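You operate a simulated robot arm through the tools that you are given. There is no shell and no other tool.

The job below is to be done with a simulated robot arm. You get a single attempt, and the scene is never put back.

TASK
Swap the empty core on the pay-off pin for the small pink spool and set the drag to 3.
Fine: switch the rewind bench off first; the core goes on the core peg; the other spools, dials, clamp lever and lock pin stay.

Only the result counts: the job must be done as asked and must still hold three seconds after the hand-in. Knocking over, shifting, dropping, spilling or breaking anything else fails it.

THE ROBOT
A 7-joint arm with a two-finger parallel gripper, fixed in place. Base frame: the origin is at the foot of the arm, x ahead of it, y to its left, z up; the work surface is at about z = 740. Units: mm, degrees, N and s.
Its first joint turns from -149.0 to 149.0 degrees. Payload 3.5 kg.
The tool frame sits at the grasp point between the pads (the TCP): z along the fingers, y along the line on which they close. The tips reach 23 mm beyond it. Largest opening 94 mm; finger width 38, thickness 10; the body of the gripper, 54 by 96 mm, starts 39 mm behind the TCP.
Orientation is that of the tool frame in the base frame, as [roll, pitch, yaw] about the fixed x, y, z axes, in that order (R = Rz(yaw) Ry(pitch) Rx(roll)). With the fingers straight down and closing along the base's y, the tool's x points along the base's -x, its y along +y and its z along -z.

THE INTERFACE
- The arm moves only by the tool apply_moves. Its argument "deltas" is one flat list of numbers, 7 for each row, row after row: the shift along the tool's x, y, z in mm, then the turn, a rotation vector about the tool's x, y, z in degrees, then the closure, from 0 (fully open) to 1 (shut). In form: [dx, dy, dz, ax, ay, az, gripper, dx, dy, dz, ax, ay, az, gripper, ...]. A call has 1 to 20 rows; each row shifts and turns the commanded pose from where the row before left it, along the tool's axes as they then stand. Rows are played at 5 a second. More than 50 mm and 8.6 degrees between two rows, or a gripper value outside its range, and nothing of the call is played. A pose out of reach is approached as far as the arm can. The call stops where the force on the tool passes 90 N (or 10 N more than at its start, if that is more) or the arm is blocked; 0.2 s more then pass. Each finger travels about 153 mm/s and halts on what it meets, pressing with about 37 N; the grip force reading is that of the motor and also rises with nothing between the fingers. The clock runs only during rows and for 0.2 s after the last one: add rows that do not move to give the fingers time. It gives the time, the measured TCP pose, the force on the tool (base axes), the opening and the grip force at its end, in the units of the frame above (readings bear some noise), with the torque about the TCP (base axes, N m) and any sound that the robot's microphone picked up, and new pictures: "pictures" is both (left out), scene, wrist or none.
- Cameras (640 x 400 px; columns grow to the right, rows downward): "scene" is fixed at [51.3, -650.2, 1318.4]; the picture's right is [0.36, -0.93, 0.00], its down [-0.47, -0.18, -0.86] and it looks along [0.80, 0.31, -0.51] (base axes); focal length 356 px, centre (320, 200). "wrist" rides on the gripper at [86, 16, -74] in the tool frame; the picture's right is [-0.18, 0.98, 0.00], its down [-0.58, -0.11, -0.81] and it looks along [-0.79, -0.15, 0.59] (tool axes); focal length 243 px, centre (320, 200). There is no depth. A picture from a camera that has moved, and an enlarged one, comes with that camera's place and axes in the base frame and with its lens.
- close_up(camera, box): a new picture of the part [left, top, right, bottom] of that camera's present view, enlarged. The clock stands still meanwhile.
- close_job(): hands the job in; it is judged then, once.

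Nothing tells you positions but the pictures and the camera data. Unless the task says otherwise, let go and move clear before handing in.

The tools are called as a command line: name --argument value ..., lists and objects as JSON in quotes. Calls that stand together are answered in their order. apply_moves: Moves the arm, as the interface text tells. Its arguments: {"type":"object","properties":{"deltas":{"type":"array"},"pictures":{"type":"string","enum":["both","scene","wrist","none"]}},"required":["deltas"]} The other tools are called the same way: close_up (camera, box) takes an enlarged picture of a part of a camera's view; close_job () hands the job in.

At the start:

```text
clock: 0.0
ee_pos: [1071.6, -235.2, 1089.4]
tool_rot: [-179.9, 0.0, -179.9]
contact_force: [0.3, -0.8, 0.1]
moment: [0.02, 0.0, 0.0]
gripper_width: 94.0
finger_force: 0.0
```

scene: 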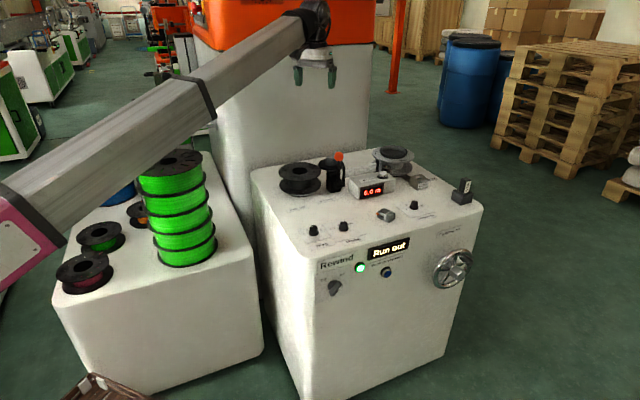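
wrist: 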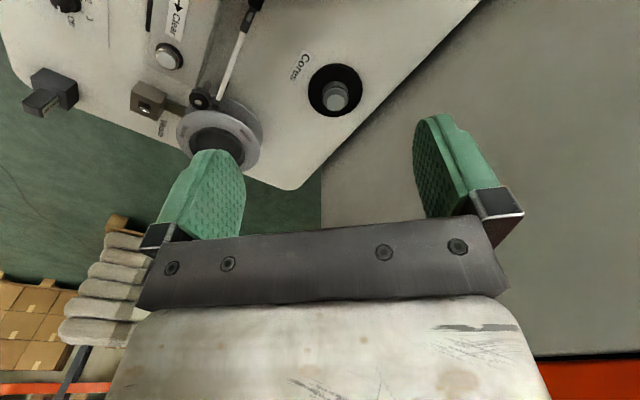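

I see a rewind bench on the right and a spool bench on the left with stacked green spools and small spools. First I take close-ups to read the labels and identify things.

close_up --camera "scene" --box '[240, 130, 500, 300]'

close_up --camera "scene" --box '[40, 130, 270, 310]'

close_up --camera "scene" --box '[300, 220, 480, 310]'

close_up --camera "wrist" --box '[0, 0, 480, 200]'

close_up --camera "scene" --box '[270, 140, 370, 210]'

close_up --camera "scene" --box '[340, 140, 480, 240]'

```text
2.35 times, centred on (370, 215) of scene
camera zoom: at [51.3, -650.2, 1318.4], right [0.36, -0.93, 0.0], down [-0.47, -0.18, -0.86], along [0.8, 0.31, -0.51], focal length 837 px, centre (202, 165)
```

zoom: 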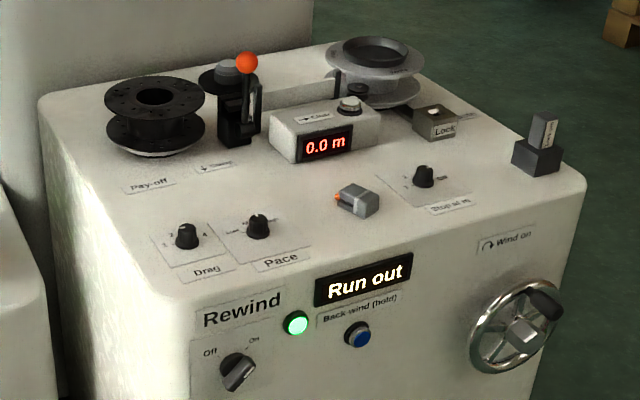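

```text
2.22 times, centred on (155, 220) of scene
camera zoom: at [51.3, -650.2, 1318.4], right [0.36, -0.93, 0.0], down [-0.47, -0.18, -0.86], along [0.8, 0.31, -0.51], focal length 790 px, centre (687, 156)
```

zoom: 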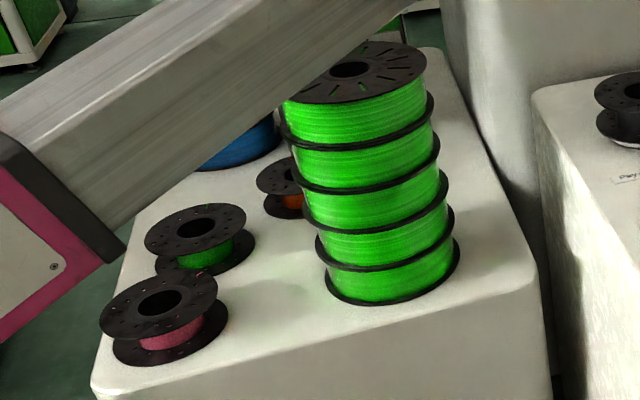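

```text
3.56 times, centred on (390, 265) of scene
camera zoom: at [51.3, -650.2, 1318.4], right [0.36, -0.93, 0.0], down [-0.47, -0.18, -0.86], along [0.8, 0.31, -0.51], focal length 1265 px, centre (71, -31)
```

zoom: 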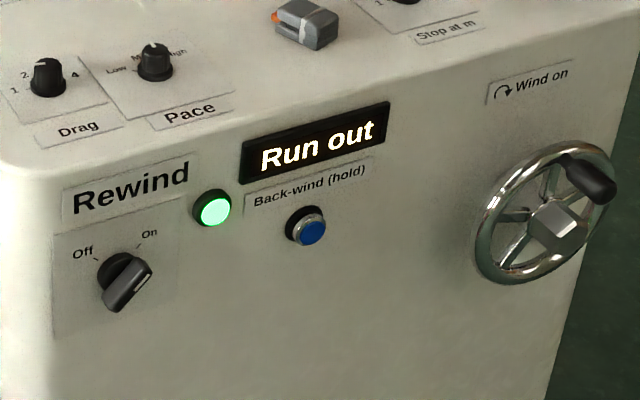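

```text
1.33 times, centred on (240, 100) of wrist
camera zoom: at [985.6, -219.8, 1162.8], right [0.18, 0.98, 0.0], down [0.58, -0.11, 0.81], along [0.79, -0.15, -0.59], focal length 324 px, centre (427, 333)
```

zoom: 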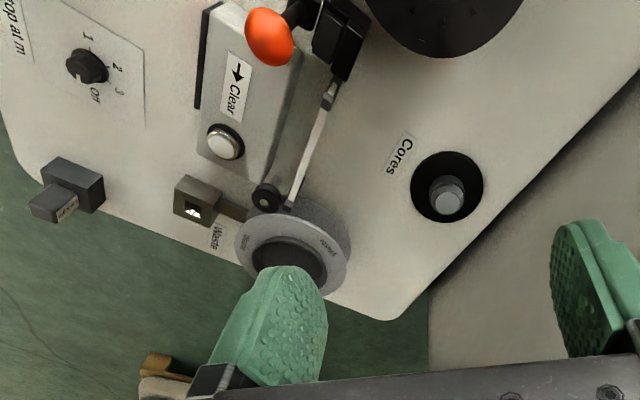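

```text
5.71 times, centred on (320, 175) of scene
camera zoom: at [51.3, -650.2, 1318.4], right [0.36, -0.93, 0.0], down [-0.47, -0.18, -0.86], along [0.8, 0.31, -0.51], focal length 2032 px, centre (320, 343)
```

zoom: 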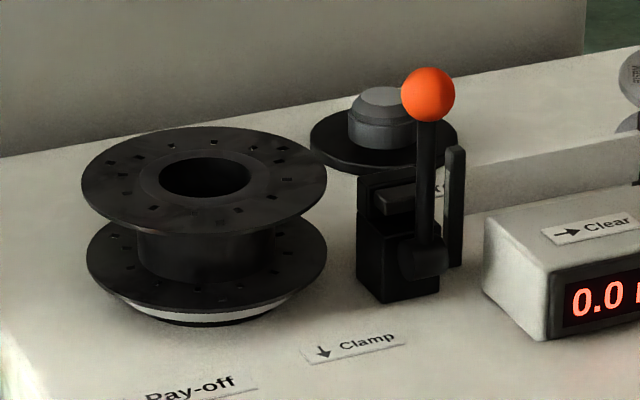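

```text
4.00 times, centred on (410, 190) of scene
camera zoom: at [51.3, -650.2, 1318.4], right [0.36, -0.93, 0.0], down [-0.47, -0.18, -0.86], along [0.8, 0.31, -0.51], focal length 1423 px, centre (-40, 240)
```

zoom: 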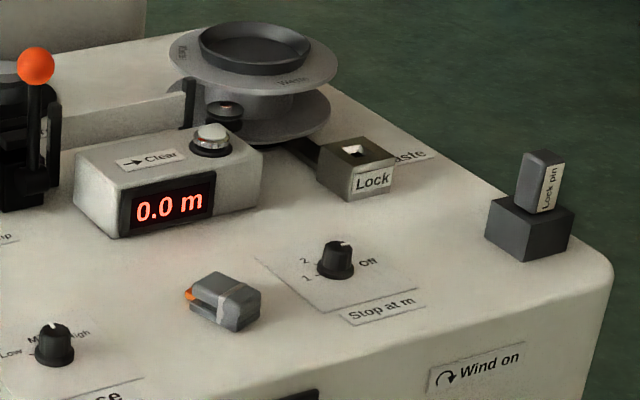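

The rewind bench top triangulates to z≈740, with the pay-off pin near (990,-215) and the core peg near (1223,-240). I'll look closer at the selector, dials and pins before moving.

close_up --camera "scene" --box '[310, 255, 370, 305]'

close_up --camera "scene" --box '[295, 210, 375, 260]'

close_up --camera "scene" --box '[50, 210, 150, 300]'

close_up --camera "wrist" --box '[0, 0, 240, 150]'

close_up --camera "wrist" --box '[200, 0, 440, 150]'

close_up --camera "scene" --box '[0, 300, 200, 400]'

```text
8.00 times, centred on (340, 280) of scene
camera zoom: at [51.3, -650.2, 1318.4], right [0.36, -0.93, 0.0], down [-0.47, -0.18, -0.86], along [0.8, 0.31, -0.51], focal length 2846 px, centre (160, -440)
```

zoom: 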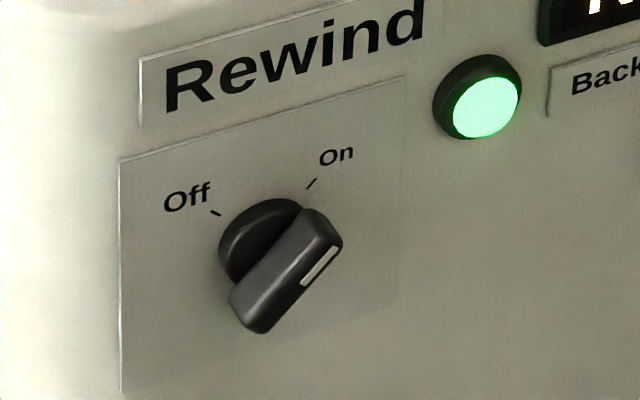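

```text
8.00 times, centred on (335, 235) of scene
camera zoom: at [51.3, -650.2, 1318.4], right [0.36, -0.93, 0.0], down [-0.47, -0.18, -0.86], along [0.8, 0.31, -0.51], focal length 2846 px, centre (200, -80)
```

zoom: 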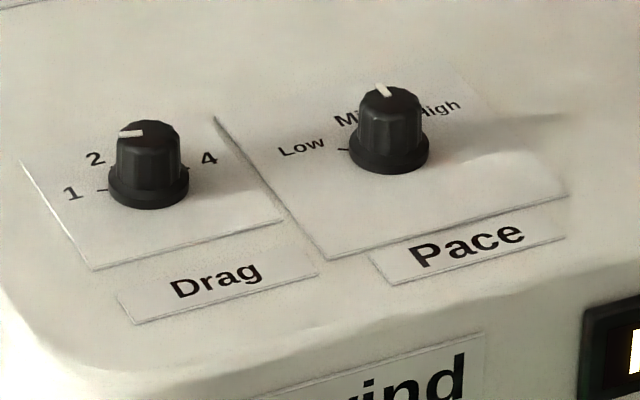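

```text
4.44 times, centred on (100, 255) of scene
camera zoom: at [51.3, -650.2, 1318.4], right [0.36, -0.93, 0.0], down [-0.47, -0.18, -0.86], along [0.8, 0.31, -0.51], focal length 1581 px, centre (1298, -44)
```

zoom: 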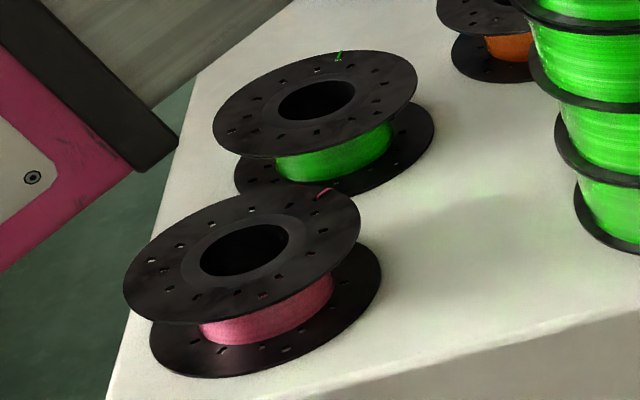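

```text
2.67 times, centred on (120, 75) of wrist
camera zoom: at [985.6, -219.8, 1162.8], right [0.18, 0.98, 0.0], down [0.58, -0.11, 0.81], along [0.79, -0.15, -0.59], focal length 647 px, centre (853, 533)
```

zoom: 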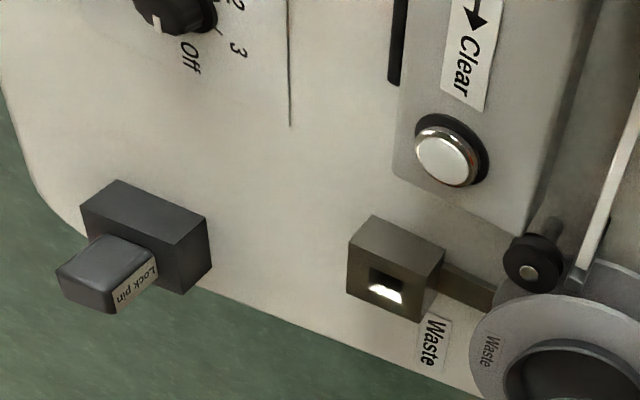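

```text
2.67 times, centred on (320, 75) of wrist
camera zoom: at [985.6, -219.8, 1162.8], right [0.18, 0.98, 0.0], down [0.58, -0.11, 0.81], along [0.79, -0.15, -0.59], focal length 647 px, centre (320, 533)
```

zoom: 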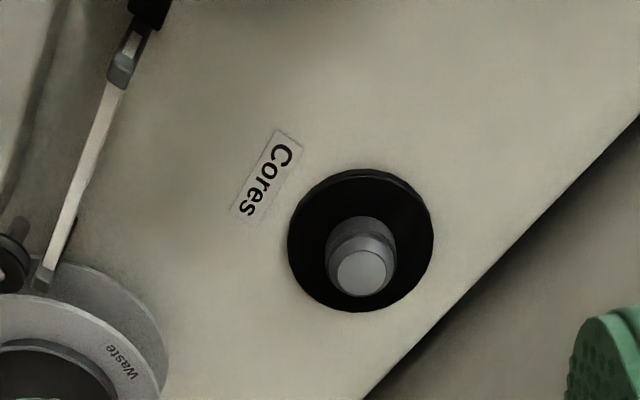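

```text
3.20 times, centred on (100, 350) of scene
camera zoom: at [51.3, -650.2, 1318.4], right [0.36, -0.93, 0.0], down [-0.47, -0.18, -0.86], along [0.8, 0.31, -0.51], focal length 1138 px, centre (1024, -280)
```

zoom: 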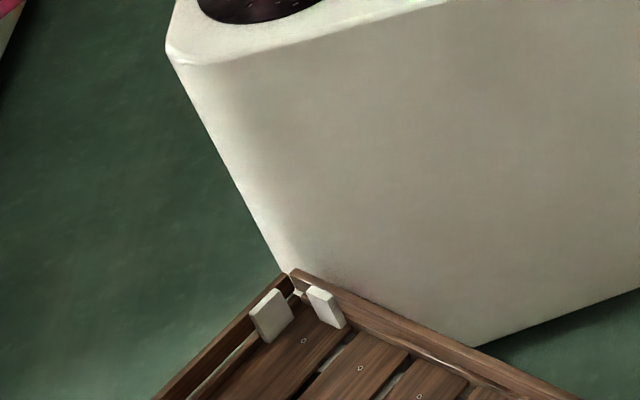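

The rewind selector points to On, the drag pointer is left (around 2), the left bench looks lower than the rewind bench, and the pink spool is at its front-left corner. Next I move above the drag dial to look down on the panel with the wrist camera.

apply_moves --deltas '[37, -13.8, 10, 0, 0, 0, 0, 37, -13.8, 20, 0, 0, 0, 0, 37, -13.8, 20, 0, 0, 0, 0, 37, -13.8, 20, 0, 0, 0, 0, 37, -13.8, 20, 0, 0, 0, 0, 37, -13.8, 20, 0, 0, 0, 0, 37, -13.8, 20, 0, 0, 0, 0, 37, -13.8, 20, 0, 0, 0, 0, 0, 0, 0, 0, 0, 0, 0]' --pictures "both"

```text
clock: 2.0
ee_pos: [775.4, -345.5, 938.8]
tool_rot: [180.0, 0.0, -179.9]
contact_force: [0.0, -0.1, -0.1]
moment: [-0.03, 0.0, 0.02]
gripper_width: 94.1
finger_force: 0.0
camera wrist: at [689.2, -329.6, 1012.7], right [0.18, 0.98, 0.0], down [0.58, -0.11, 0.81], along [0.79, -0.15, -0.59], focal length 243 px, centre (320, 200)
```

scene: 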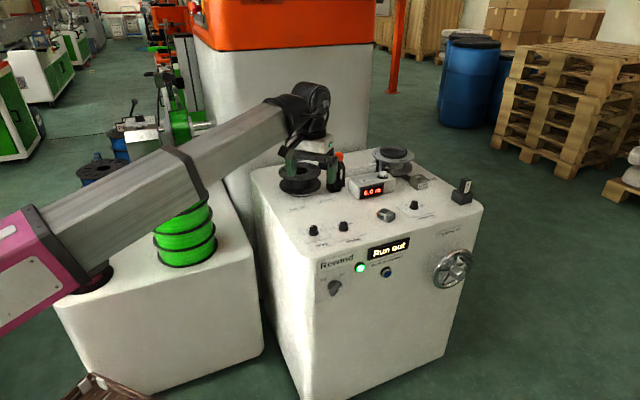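
wrist: 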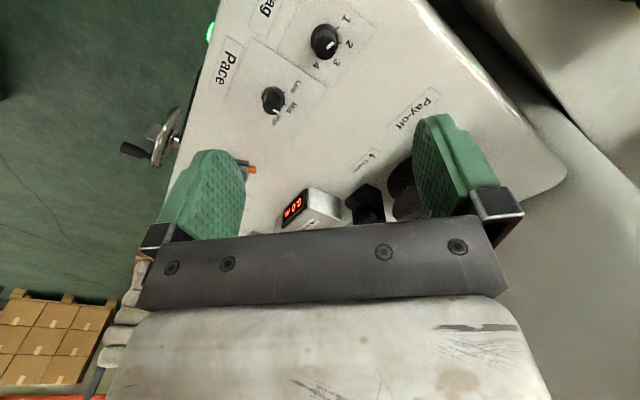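

close_up --camera "wrist" --box '[200, 0, 400, 120]'

close_up --camera "wrist" --box '[290, 10, 360, 80]'

close_up --camera "scene" --box '[0, 60, 330, 300]'

```text
3.20 times, centred on (300, 60) of wrist
camera zoom: at [689.2, -329.6, 1012.7], right [0.18, 0.98, 0.0], down [0.58, -0.11, 0.81], along [0.79, -0.15, -0.59], focal length 776 px, centre (384, 648)
```

zoom: 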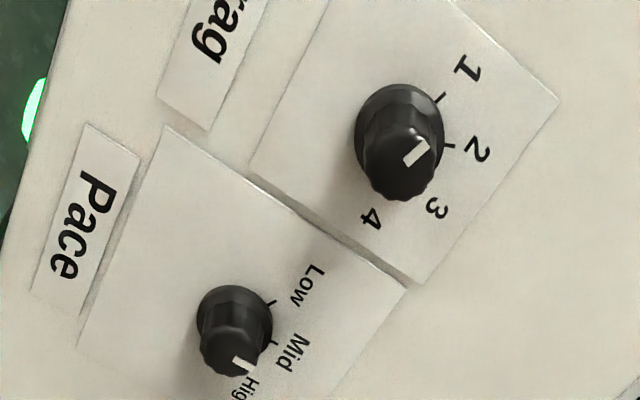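

```text
5.71 times, centred on (325, 45) of wrist
camera zoom: at [689.2, -329.6, 1012.7], right [0.18, 0.98, 0.0], down [0.58, -0.11, 0.81], along [0.79, -0.15, -0.59], focal length 1386 px, centre (291, 1086)
```

zoom: 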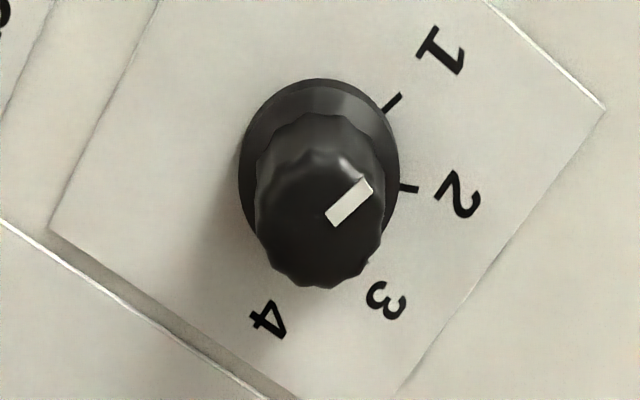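

```text
1.67 times, centred on (165, 180) of scene
camera zoom: at [51.3, -650.2, 1318.4], right [0.36, -0.93, 0.0], down [-0.47, -0.18, -0.86], along [0.8, 0.31, -0.51], focal length 593 px, centre (578, 233)
```

zoom: 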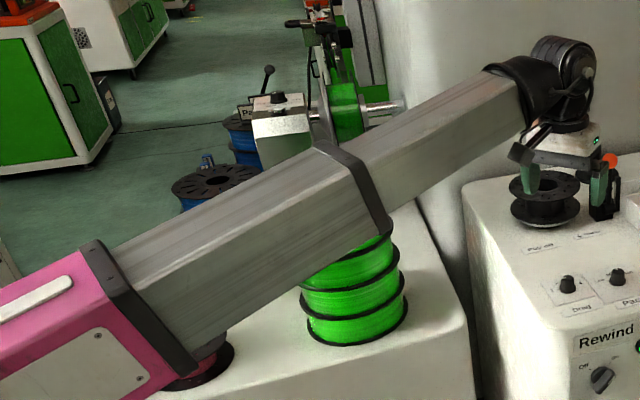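

The wrist view confirms the bench top at z≈740, the bench turned about 45°, the drag dial at about (786,-343), and its pointer on 1. I next go over the pay-off core to look into its hole and check the clamp.

apply_moves --deltas '[-35, 20.5, 0, 0, 0, 0, 0, -35, 20.5, 0, 0, 0, 0, 0, -35, 20.5, 0, 0, 0, 0, 0, -35, 20.5, 0, 0, 0, 0, 0, -35, 20.5, 0, 0, 0, 0, 0, -35, 20.5, 0, 0, 0, 0, 0, 0, 0, 0, 0, 0, 0, 0]' --pictures "both"

```text
clock: 3.6
ee_pos: [985.2, -222.1, 939.0]
tool_rot: [-180.0, 0.0, 180.0]
contact_force: [0.5, 0.1, -0.3]
moment: [-0.01, -0.02, 0.02]
gripper_width: 94.0
finger_force: 0.0
camera wrist: at [899.5, -206.4, 1012.7], right [0.18, 0.98, 0.0], down [0.58, -0.11, 0.81], along [0.79, -0.15, -0.59], focal length 243 px, centre (320, 200)
```

scene: 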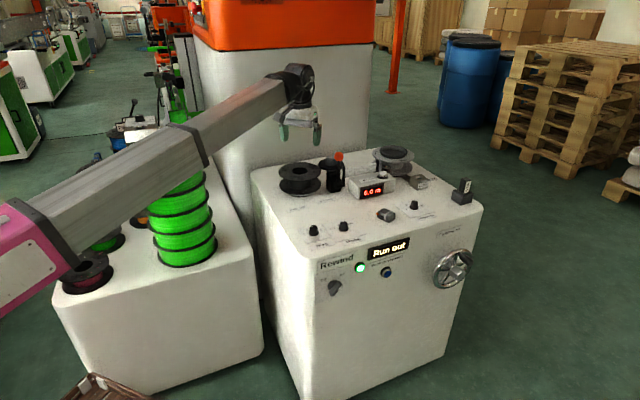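
wrist: 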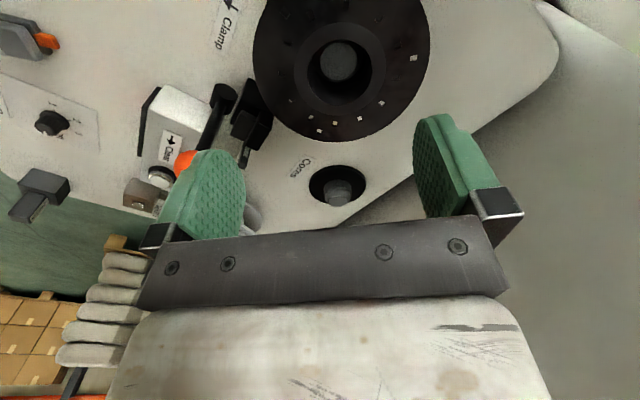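

close_up --camera "wrist" --box '[230, 0, 450, 140]'

close_up --camera "wrist" --box '[290, 20, 400, 100]'

close_up --camera "scene" --box '[30, 130, 260, 310]'

close_up --camera "wrist" --box '[120, 70, 280, 220]'

```text
2.86 times, centred on (340, 70) of wrist
camera zoom: at [899.5, -206.4, 1012.7], right [0.18, 0.98, 0.0], down [0.58, -0.11, 0.81], along [0.79, -0.15, -0.59], focal length 693 px, centre (263, 571)
```

zoom: 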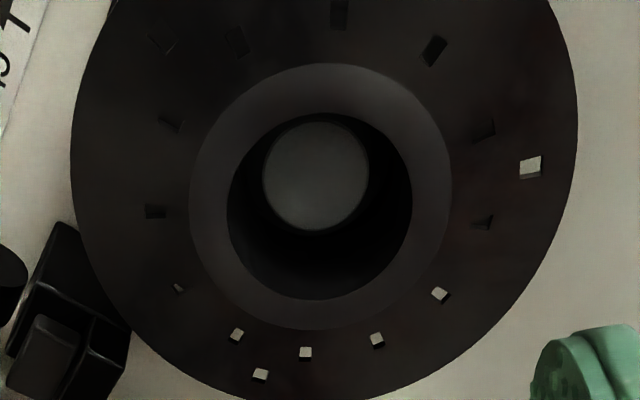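

```text
5.00 times, centred on (345, 60) of wrist
camera zoom: at [899.5, -206.4, 1012.7], right [0.18, 0.98, 0.0], down [0.58, -0.11, 0.81], along [0.79, -0.15, -0.59], focal length 1213 px, centre (195, 900)
```

zoom: 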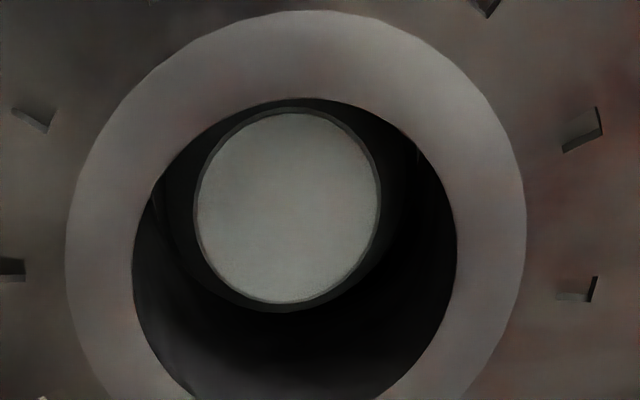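

```text
2.22 times, centred on (145, 220) of scene
camera zoom: at [51.3, -650.2, 1318.4], right [0.36, -0.93, 0.0], down [-0.47, -0.18, -0.86], along [0.8, 0.31, -0.51], focal length 790 px, centre (709, 156)
```

zoom: 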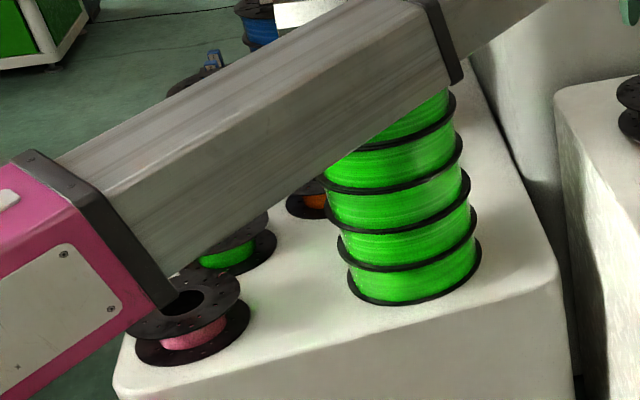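

```text
2.67 times, centred on (200, 145) of wrist
camera zoom: at [899.5, -206.4, 1012.7], right [0.18, 0.98, 0.0], down [0.58, -0.11, 0.81], along [0.79, -0.15, -0.59], focal length 647 px, centre (640, 347)
```

zoom: 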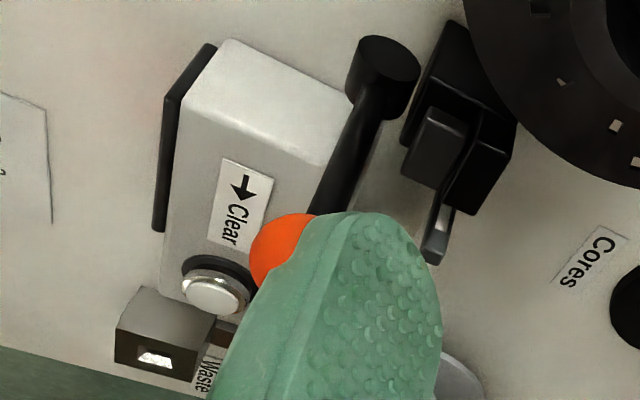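

The pay-off pin top sits about 18 mm below the core's top flange (z≈814, centre ≈ (997,-211)), with a hole about 52 mm wide. I now test how far out the arm gets toward the core peg at this height.

apply_moves --deltas '[-40, -4, 0, 0, 0, 0, 0, -40, -4, 0, 0, 0, 0, 0, -40, -4, 0, 0, 0, 0, 0, -40, -4, 0, 0, 0, 0, 0, -40, -4, 0, 0, 0, 0, 0, 0, 0, 0, 0, 0, 0, 0]' --pictures "both"

```text
clock: 5.0
ee_pos: [1185.6, -242.7, 938.5]
tool_rot: [179.9, 0.0, -180.0]
contact_force: [0.1, 0.7, 0.0]
moment: [0.04, 0.01, 0.0]
gripper_width: 94.2
finger_force: 0.0
camera wrist: at [1099.8, -227.5, 1012.9], right [0.18, 0.98, 0.0], down [0.58, -0.11, 0.81], along [0.79, -0.15, -0.59], focal length 243 px, centre (320, 200)
```

scene: 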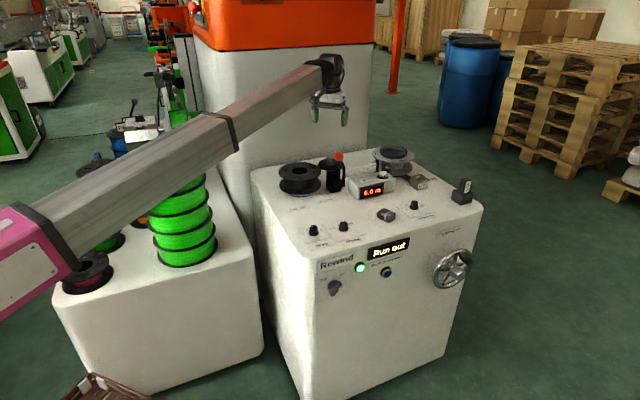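
wrist: 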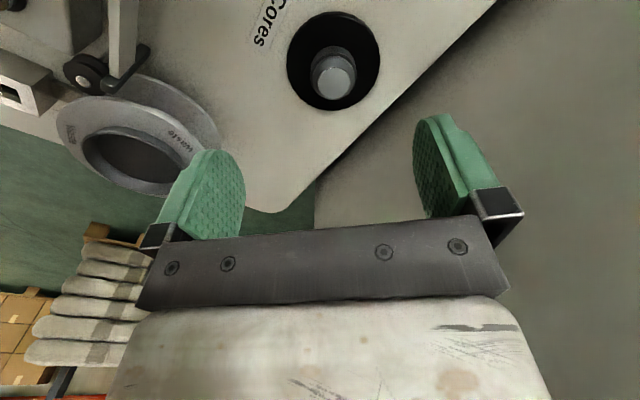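

The arm reached x=1185 easily (the forearm telescopes), so reach is fine. Now I go to the front of the bench at about (647,-510,950), turning the tool toward the front face to deal with the Rewind selector first.

apply_moves --deltas '[38.4, -19.1, -1, 0, 0, 0, 0.5, 38.4, -19.1, -1, 0, 0, 0, 0.5, 38.4, -19.1, -1, 0, 0, 0, 0.5, 38.4, -19.1, -1, 0, 0, 0, 0.5, 38.4, -19.1, -1, 0, 0, 0, 0.5, 38.4, -19.1, -1, 0, 0, 0, 0.5, 38.4, -19.1, -1, 0, 0, 0, 0.5, 38.4, -19.1, -1, 0, 0, 0, 0.5, 38.4, -19.1, -1, 0, 0, 0, 0.5, 38.4, -19.1, -1, 0, 0, 0, 0.5, 38.4, -19.1, -1, 0, 0, 0, 0.5, 38.4, -19.1, -1, 0, 0, 0, 0.5, 38.4, -19.1, -1, 0, 0, 0, 0.5, 38.4, -19.1, -1, 0, 0, 0, 0.5, 0, 0, 0, 0, 0, -7.5, 0.5, 0, 0, 0, 0, 0, -7.5, 0.5, 0, 0, 0, 0, 0, -7.5, 0.5, 0, 0, 0, 0, 0, -7.5, 0.5, 0, 0, 0, 0, 0, -7.5, 0.5, 0, 0, 0, 0, 0, -7.5, 0.5]' --pictures "both"

```text
clock: 9.2
ee_pos: [648.1, -509.7, 951.8]
tool_rot: [-180.0, 0.0, -134.8]
contact_force: [0.0, 0.5, -0.1]
moment: [0.0, 0.01, 0.02]
gripper_width: 47.1
finger_force: 0.0
camera wrist: at [576.2, -561.2, 1026.7], right [-0.57, 0.82, 0.0], down [0.49, 0.34, 0.81], along [0.66, 0.46, -0.59], focal length 243 px, centre (320, 200)
```

scene: 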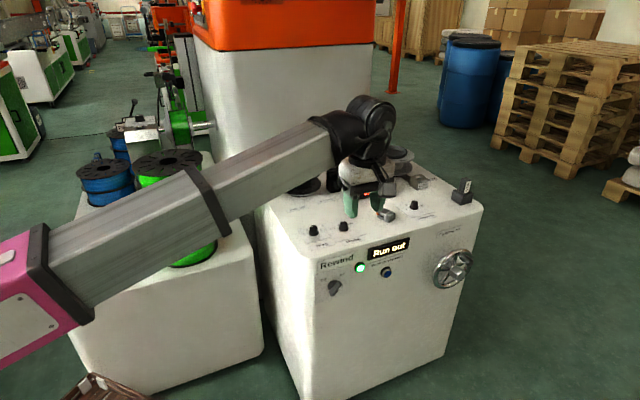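
wrist: 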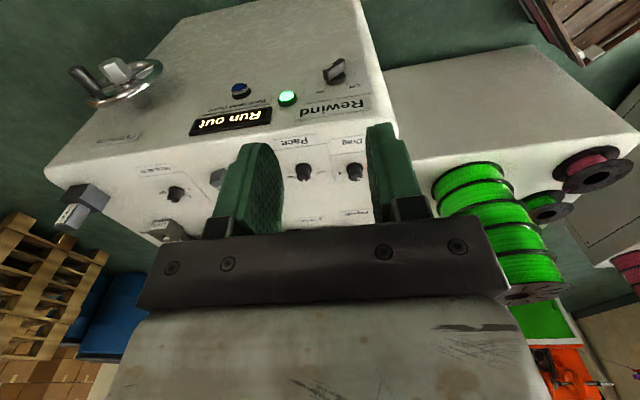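

This view shows both benches; I zoom on the selector and the spools to triangulate them.

close_up --camera "wrist" --box '[420, 120, 640, 310]'

close_up --camera "wrist" --box '[270, 40, 400, 120]'

close_up --camera "scene" --box '[310, 255, 370, 305]'

```text
2.11 times, centred on (530, 215) of wrist
camera zoom: at [576.2, -561.2, 1026.7], right [-0.57, 0.82, 0.0], down [0.49, 0.34, 0.81], along [0.66, 0.46, -0.59], focal length 511 px, centre (-122, 168)
```

zoom: 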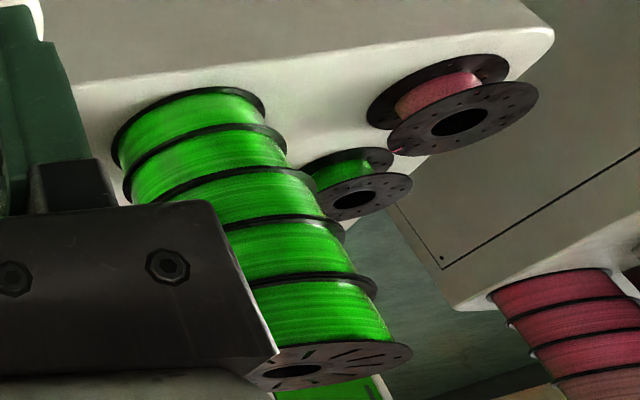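

```text
4.92 times, centred on (335, 80) of wrist
camera zoom: at [576.2, -561.2, 1026.7], right [-0.57, 0.82, 0.0], down [0.49, 0.34, 0.81], along [0.66, 0.46, -0.59], focal length 1194 px, centre (246, 791)
```

zoom: 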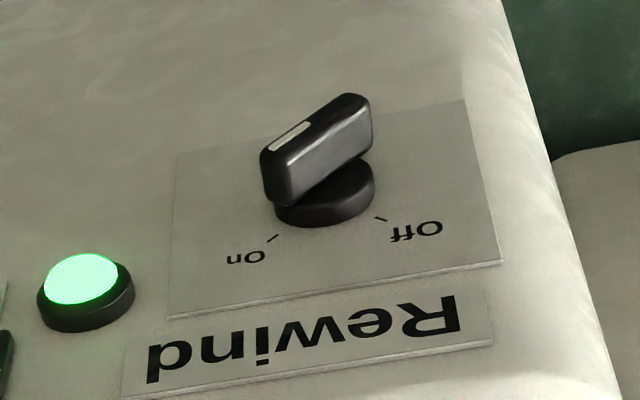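

```text
8.00 times, centred on (340, 280) of scene
camera zoom: at [51.3, -650.2, 1318.4], right [0.36, -0.93, 0.0], down [-0.47, -0.18, -0.86], along [0.8, 0.31, -0.51], focal length 2846 px, centre (160, -440)
```

zoom: 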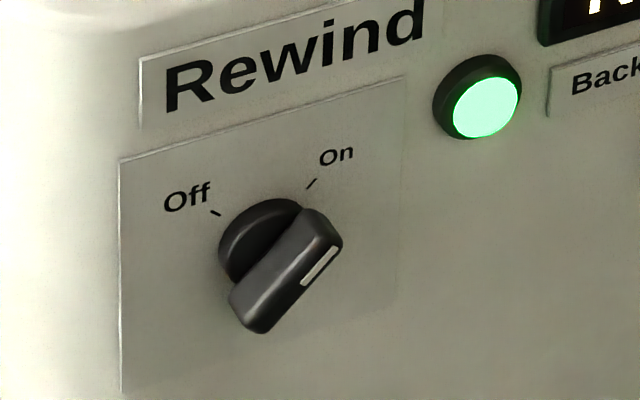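

The selector sits at about (730,-424,~627) on the front face (plane x+y≈306), On at +45° and Off at −45°; the pink spool's top is at about (556,303,607). I pitch the tool to face the panel and lower it in front of the selector.

apply_moves --deltas '[0, 0, 0, 0, -8.2, 0, 0.5, 0, 0, 0, 0, -8.2, 0, 0.5, 0, 0, 0, 0, -8.2, 0, 0.5, 0, 0, 0, 0, -8.2, 0, 0.5, 0, 0, 0, 0, -8.2, 0, 0.5, 0, 0, 0, 0, -8.2, 0, 0.5, 0, 0, 0, 0, -8.2, 0, 0.5, 0, 0, 0, 0, -8.2, 0, 0.5, 0, 0, 0, 0, -8.2, 0, 0.5, 0, 0, 0, 0, -8.2, 0, 0.5, 0, 0, 0, 0, -8.0, 0, 0.5, 0, 0, 0, 0, 0, 0, 0.5]' --pictures "both"

```text
clock: 11.8
ee_pos: [647.6, -510.5, 952.5]
tool_rot: [-1.0, 89.9, 44.0]
contact_force: [-0.1, -0.9, 0.1]
moment: [0.0, -0.01, -0.02]
gripper_width: 46.8
finger_force: 0.0
camera wrist: at [584.5, -552.1, 865.4], right [-0.7, 0.69, 0.18], down [-0.49, -0.65, 0.58], along [0.52, 0.31, 0.79], focal length 243 px, centre (320, 200)
```

scene: 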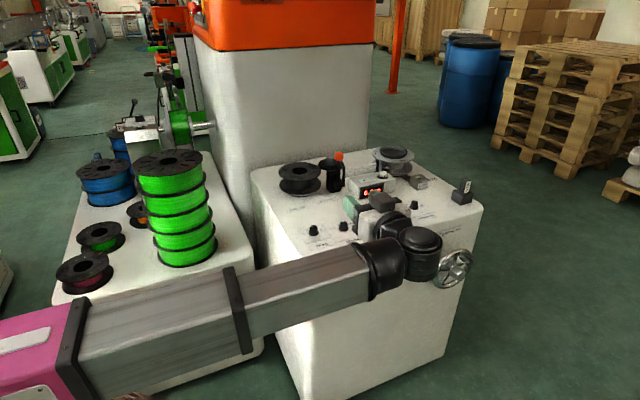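
wrist: 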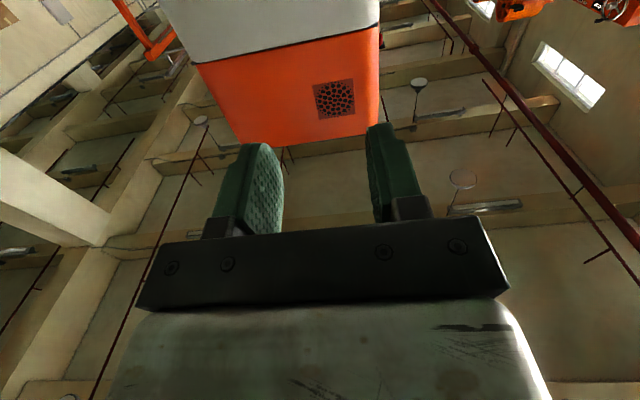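

The tool is now horizontal facing the bench. I lower it 322 mm to selector height at a safe standoff and turn it 45° to match the bar.

apply_moves --deltas '[46, 0, 0, 0, 0, 0, 0.5, 46, 0, 0, 0, 0, 0, 0.5, 46, 0, 0, 0, 0, 0, 0.5, 46, 0, 0, 0, 0, 0, 0.5, 46, 0, 0, 0, 0, 0, 0.5, 46, 0, 0, 0, 0, 0, 0.5, 46, 0, 0, 0, 0, 0, 0.5, 0, 0, 0, 0, 0, 0, 0.5]' --pictures "both"

```text
clock: 13.6
ee_pos: [647.8, -508.7, 628.9]
tool_rot: [-77.9, 90.0, -33.0]
contact_force: [-0.4, 0.5, -1.1]
moment: [0.02, 0.02, -0.03]
gripper_width: 47.1
finger_force: 0.0
camera wrist: at [584.8, -550.6, 542.0], right [-0.7, 0.69, 0.18], down [-0.49, -0.65, 0.58], along [0.52, 0.31, 0.79], focal length 243 px, centre (320, 200)
```

scene: 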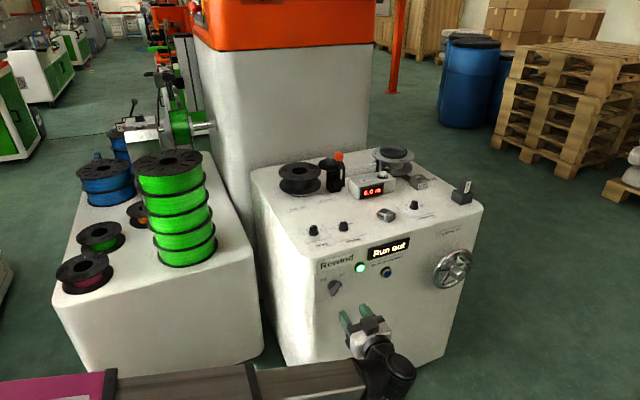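
wrist: 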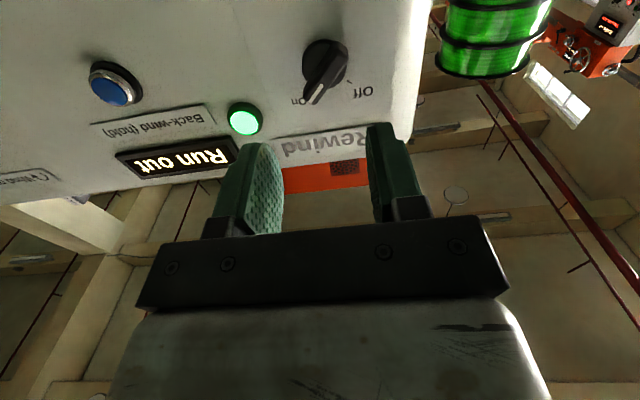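

close_up --camera "wrist" --box '[270, 20, 400, 120]'

close_up --camera "scene" --box '[50, 130, 260, 310]'

```text
4.00 times, centred on (335, 70) of wrist
camera zoom: at [584.8, -550.6, 542.0], right [-0.7, 0.69, 0.18], down [-0.49, -0.65, 0.58], along [0.52, 0.31, 0.79], focal length 970 px, centre (260, 720)
```

zoom: 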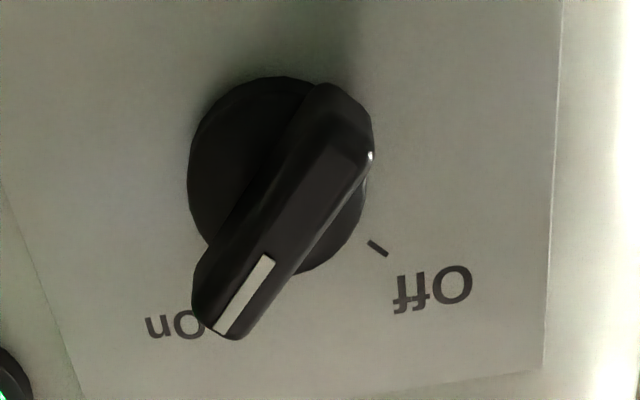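

```text
2.22 times, centred on (155, 220) of scene
camera zoom: at [51.3, -650.2, 1318.4], right [0.36, -0.93, 0.0], down [-0.47, -0.18, -0.86], along [0.8, 0.31, -0.51], focal length 790 px, centre (687, 156)
```

zoom: 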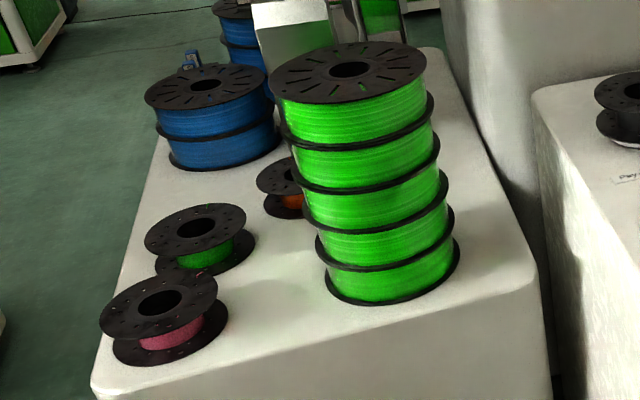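

The selector axis is at bench coordinates matching the TCP within ~2 mm. I turn the tool 45° to match the bar, then advance until the tips straddle it.

apply_moves --deltas '[0, 2.3, 0, 0, 0, 7.5, 0.5, 0, 0, 0, 0, 0, 7.5, 0.5, 0, 0, 0, 0, 0, 7.5, 0.5, 0, 0, 0, 0, 0, 7.5, 0.5, 0, 0, 0, 0, 0, 7.5, 0.5, 0, 0, 0, 0, 0, 7.5, 0.5, 0, 0, 20, 0, 0, 0, 0.5, 0, 0, 20, 0, 0, 0, 0.5, 0, 0, 0, 0, 0, 0, 0.5]' --pictures "both"

```text
clock: 15.6
ee_pos: [674.5, -481.1, 629.9]
tool_rot: [90.0, 45.0, 135.1]
contact_force: [0.6, -0.9, 0.0]
moment: [-0.01, 0.03, 0.0]
gripper_width: 47.2
finger_force: 0.1
camera wrist: at [571.4, -482.4, 580.3], right [-0.4, 0.4, 0.83], down [-0.22, -0.92, 0.33], along [0.89, -0.05, 0.46], focal length 243 px, centre (320, 200)
```

scene: 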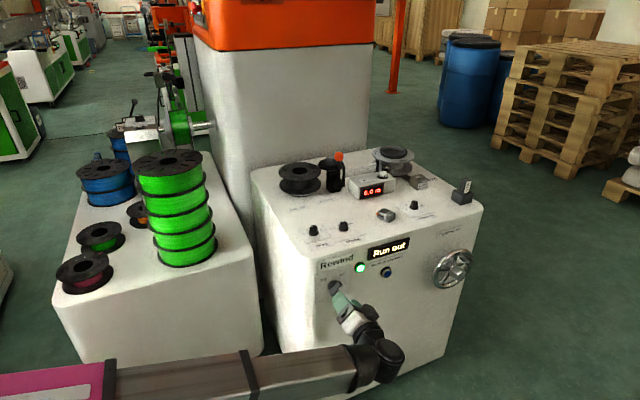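
wrist: 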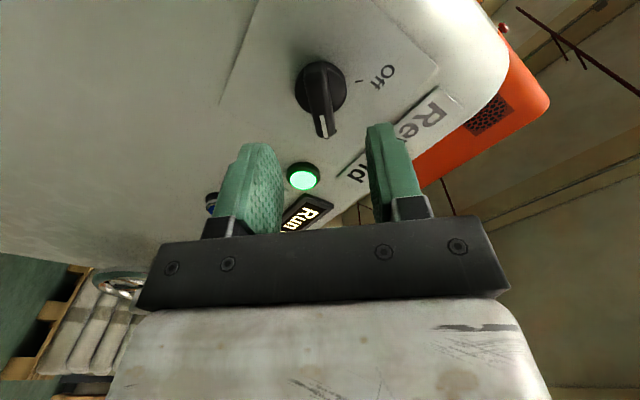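

close_up --camera "wrist" --box '[260, 40, 400, 160]'

```text
3.33 times, centred on (330, 100) of wrist
camera zoom: at [571.4, -482.4, 580.3], right [-0.4, 0.4, 0.83], down [-0.22, -0.92, 0.33], along [0.89, -0.05, 0.46], focal length 809 px, centre (287, 533)
```

zoom: 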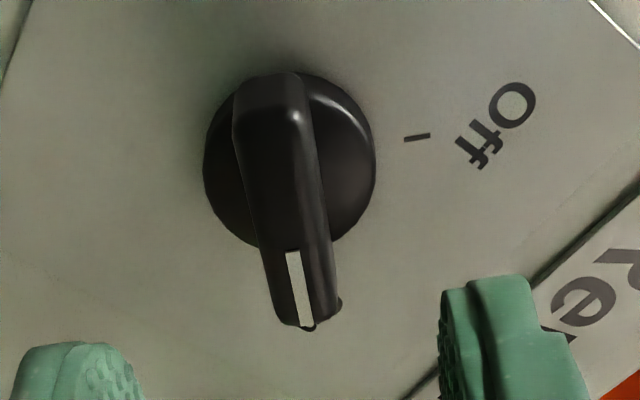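

The bar is centred on the tool axis and aligned within a few degrees. I advance 43 mm and close on it.

apply_moves --deltas '[0, 0, 22, 0, 0, 0, 0.5, 0, 0, 21, 0, 0, 0, 0.5, 0, 0, 0, 0, 0, 0, 0.5]' --pictures "wrist"

```text
clock: 16.4
ee_pos: [704.6, -449.5, 630.6]
tool_rot: [90.0, 45.0, 135.0]
contact_force: [-0.2, 0.0, 0.5]
moment: [0.01, 0.02, 0.0]
gripper_width: 47.1
finger_force: 0.0
camera wrist: at [601.4, -451.8, 580.1], right [-0.4, 0.4, 0.83], down [-0.22, -0.92, 0.33], along [0.89, -0.05, 0.46], focal length 243 px, centre (320, 200)
```

wrist: 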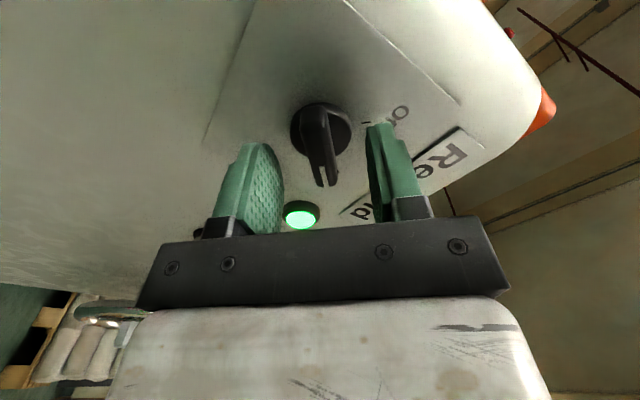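

apply_moves --deltas '[0, 0, 0, 0, 0, 0, 0.8, 0, 0, 0, 0, 0, 0, 1, 0, 0, 0, 0, 0, 0, 1, 0, 0, 0, 0, 0, 0, 1]' --pictures "wrist"

```text
clock: 17.4
ee_pos: [705.3, -449.8, 631.1]
tool_rot: [90.0, 45.0, 135.0]
contact_force: [-2.2, 3.6, 5.5]
moment: [0.0, -0.04, 0.13]
gripper_width: 12.9
finger_force: 45.1
camera wrist: at [601.2, -451.5, 580.4], right [-0.4, 0.4, 0.82], down [-0.22, -0.92, 0.33], along [0.89, -0.05, 0.46], focal length 243 px, centre (320, 200)
```

wrist: 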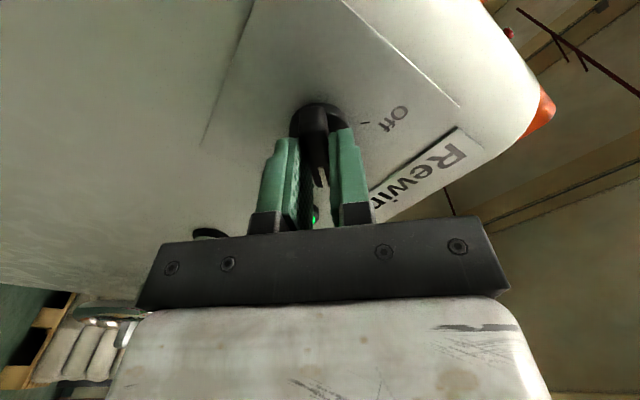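

The bar is gripped (12.9 mm). I turn it 90° counter-clockwise toward Off.

apply_moves --deltas '[0, 0, 0, 0, 0, -7.5, 1, 0, 0, 0, 0, 0, -7.5, 1, 0, 0, 0, 0, 0, -7.5, 1, 0, 0, 0, 0, 0, -7.5, 1, 0, 0, 0, 0, 0, -7.5, 1, 0, 0, 0, 0, 0, -7.5, 1, 0, 0, 0, 0, 0, -7.5, 1, 0, 0, 0, 0, 0, -7.5, 1, 0, 0, 0, 0, 0, -7.5, 1, 0, 0, 0, 0, 0, -7.5, 1, 0, 0, 0, 0, 0, -7.5, 1, 0, 0, 0, 0, 0, -7.5, 1, 0, 0, 0, 0, 0, 0, 1]' --pictures "both"

```text
clock: 20.2
ee_pos: [702.7, -448.7, 631.1]
tool_rot: [-90.0, 45.0, -44.5]
contact_force: [-30.3, 32.8, -11.3]
moment: [-0.35, 0.52, -0.09]
gripper_width: 12.9
finger_force: 45.5
camera wrist: at [687.2, -537.0, 557.7], right [-0.59, 0.58, -0.57], down [-0.8, -0.34, 0.49], along [0.09, 0.74, 0.66], focal length 243 px, centre (320, 200)
```

scene: 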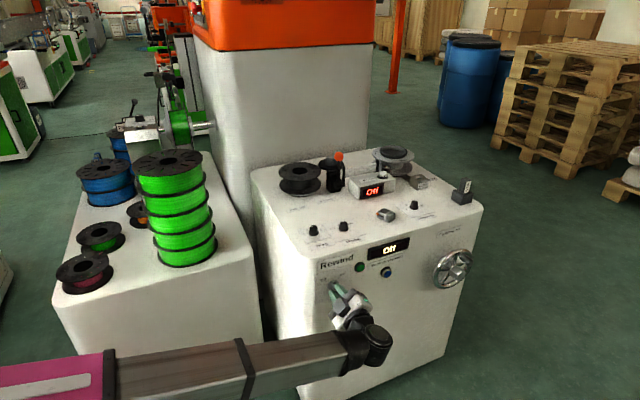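
wrist: 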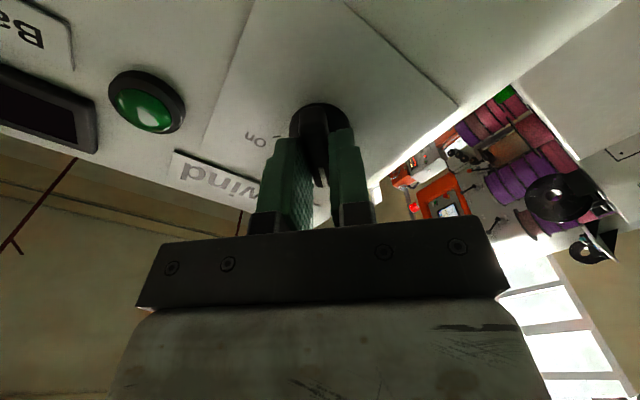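

The display now reads "Off" and the light is out. I release the selector and back straight out.

apply_moves --deltas '[0, 0, 0, 0, 0, 0, 0.75, 0, 0, 0, 0, 0, 0, 0.5, 0, 0, 0, 0, 0, 0, 0.5, 0, 0, -20, 0, 0, 0, 0.5, 0, 0, -40, 0, 0, 0, 0.5, 0, 0, -40, 0, 0, 0, 0.5, 0, 0, 0, 0, 0, 0, 0.5]' --pictures "both"

close_up --camera "scene" --box '[310, 220, 430, 310]'

```text
clock: 21.8
ee_pos: [634.3, -520.6, 631.2]
tool_rot: [-90.0, 44.9, -45.0]
contact_force: [-0.4, 0.6, -0.3]
moment: [0.03, 0.01, -0.01]
gripper_width: 47.1
finger_force: 0.0
camera wrist: at [617.3, -609.8, 557.0], right [-0.58, 0.58, -0.56], down [-0.81, -0.33, 0.49], along [0.1, 0.74, 0.67], focal length 243 px, centre (320, 200)
```

scene: 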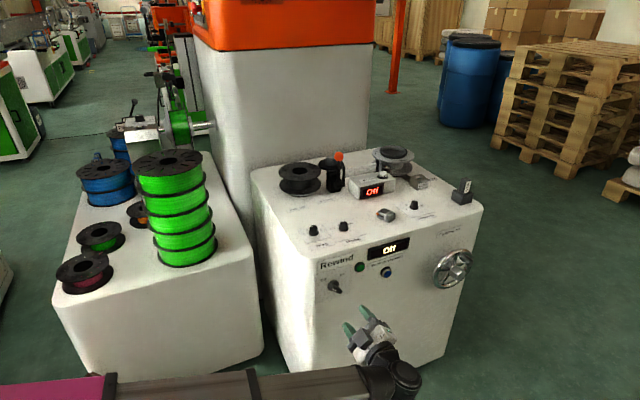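
wrist: 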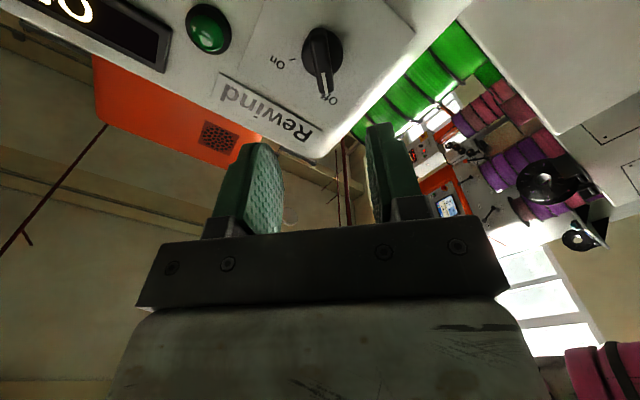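

```text
4.44 times, centred on (370, 265) of scene
camera zoom: at [51.3, -650.2, 1318.4], right [0.36, -0.93, 0.0], down [-0.47, -0.18, -0.86], along [0.8, 0.31, -0.51], focal length 1581 px, centre (98, -89)
```

zoom: 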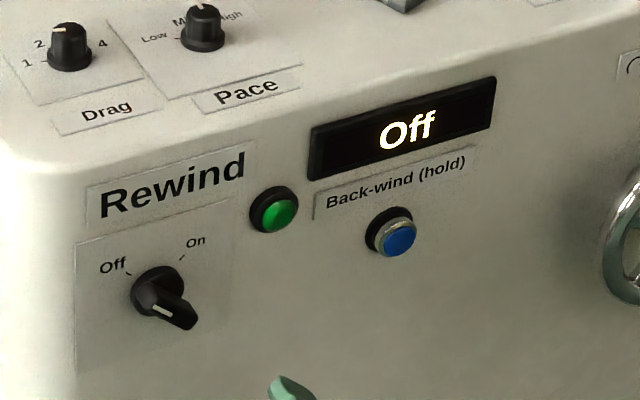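

The selector is Off. I reverse out: untwist, rise, and point the tool down again.

apply_moves --deltas '[0, 0, 0, 0, 0, 7.5, 0.5, 0, 0, 0, 0, 0, 7.5, 0.5, 0, 0, 0, 0, 0, 7.5, 0.5, 0, 0, 0, 0, 0, 7.5, 0.5, 0, 0, 0, 0, 0, 7.5, 0.5, 0, 0, 0, 0, 0, 7.5, 0.5, -46, 0, 0, 0, 0, 0, 0.5, -46, 0, 0, 0, 0, 0, 0.5, -46, 0, 0, 0, 0, 0, 0.5, -46, 0, 0, 0, 0, 0, 0.5, -46, 0, 0, 0, 0, 0, 0.5, -46, 0, 0, 0, 0, 0, 0.5, -46, 0, 0, 0, 0, 0, 0.5, 0, 0, 0, 0, 8.2, 0, 0.5, 0, 0, 0, 0, 8.2, 0, 0.5, 0, 0, 0, 0, 8.2, 0, 0.5, 0, 0, 0, 0, 8.2, 0, 0.5, 0, 0, 0, 0, 8.2, 0, 0.5, 0, 0, 0, 0, 8.2, 0, 0.5]' --pictures "scene"

apply_moves --deltas '[0, 0, 0, 0, 8.2, 0, 0.5, 0, 0, 0, 0, 8.2, 0, 0.5, 0, 0, 0, 0, 8.2, 0, 0.5, 0, 0, 0, 0, 8.2, 0, 0.5, 0, 0, 0, 0, 8.0, 0, 0.5, 0, 0, 0, 0, 0, 0, 0.5]' --pictures "both"

```text
clock: 25.8
ee_pos: [635.1, -520.8, 953.0]
tool_rot: [-179.9, 40.6, -135.0]
contact_force: [0.5, -1.0, -0.3]
moment: [0.0, 0.02, 0.03]
gripper_width: 47.2
finger_force: 0.1
```

scene: 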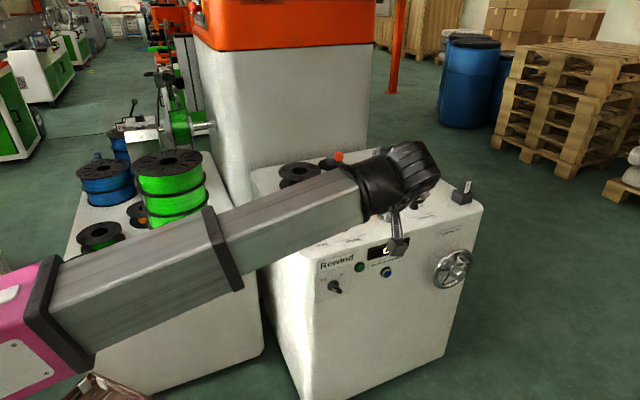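

```text
clock: 27.2
ee_pos: [632.7, -520.7, 952.2]
tool_rot: [179.9, -0.1, -135.0]
contact_force: [0.4, 0.6, 0.5]
moment: [0.01, -0.03, 0.0]
gripper_width: 47.2
finger_force: 0.0
camera wrist: at [562.4, -570.9, 1026.8], right [-0.57, 0.82, 0.0], down [0.49, 0.34, 0.81], along [0.66, 0.45, -0.59], focal length 243 px, centre (320, 200)
```

scene: 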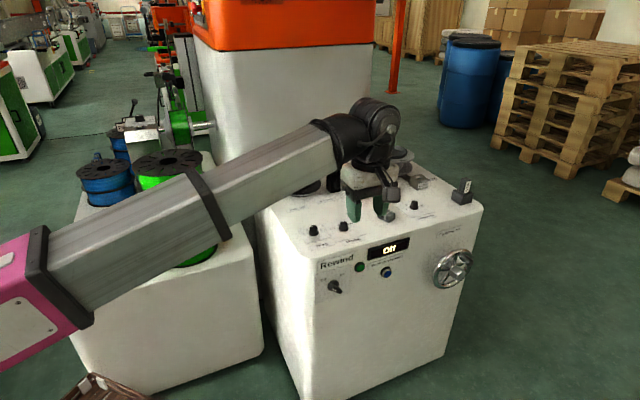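
wrist: 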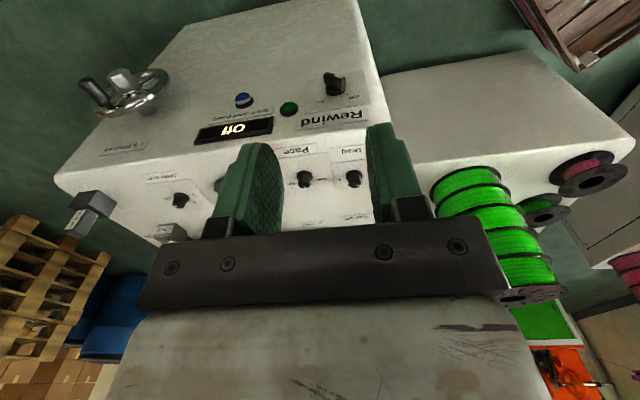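

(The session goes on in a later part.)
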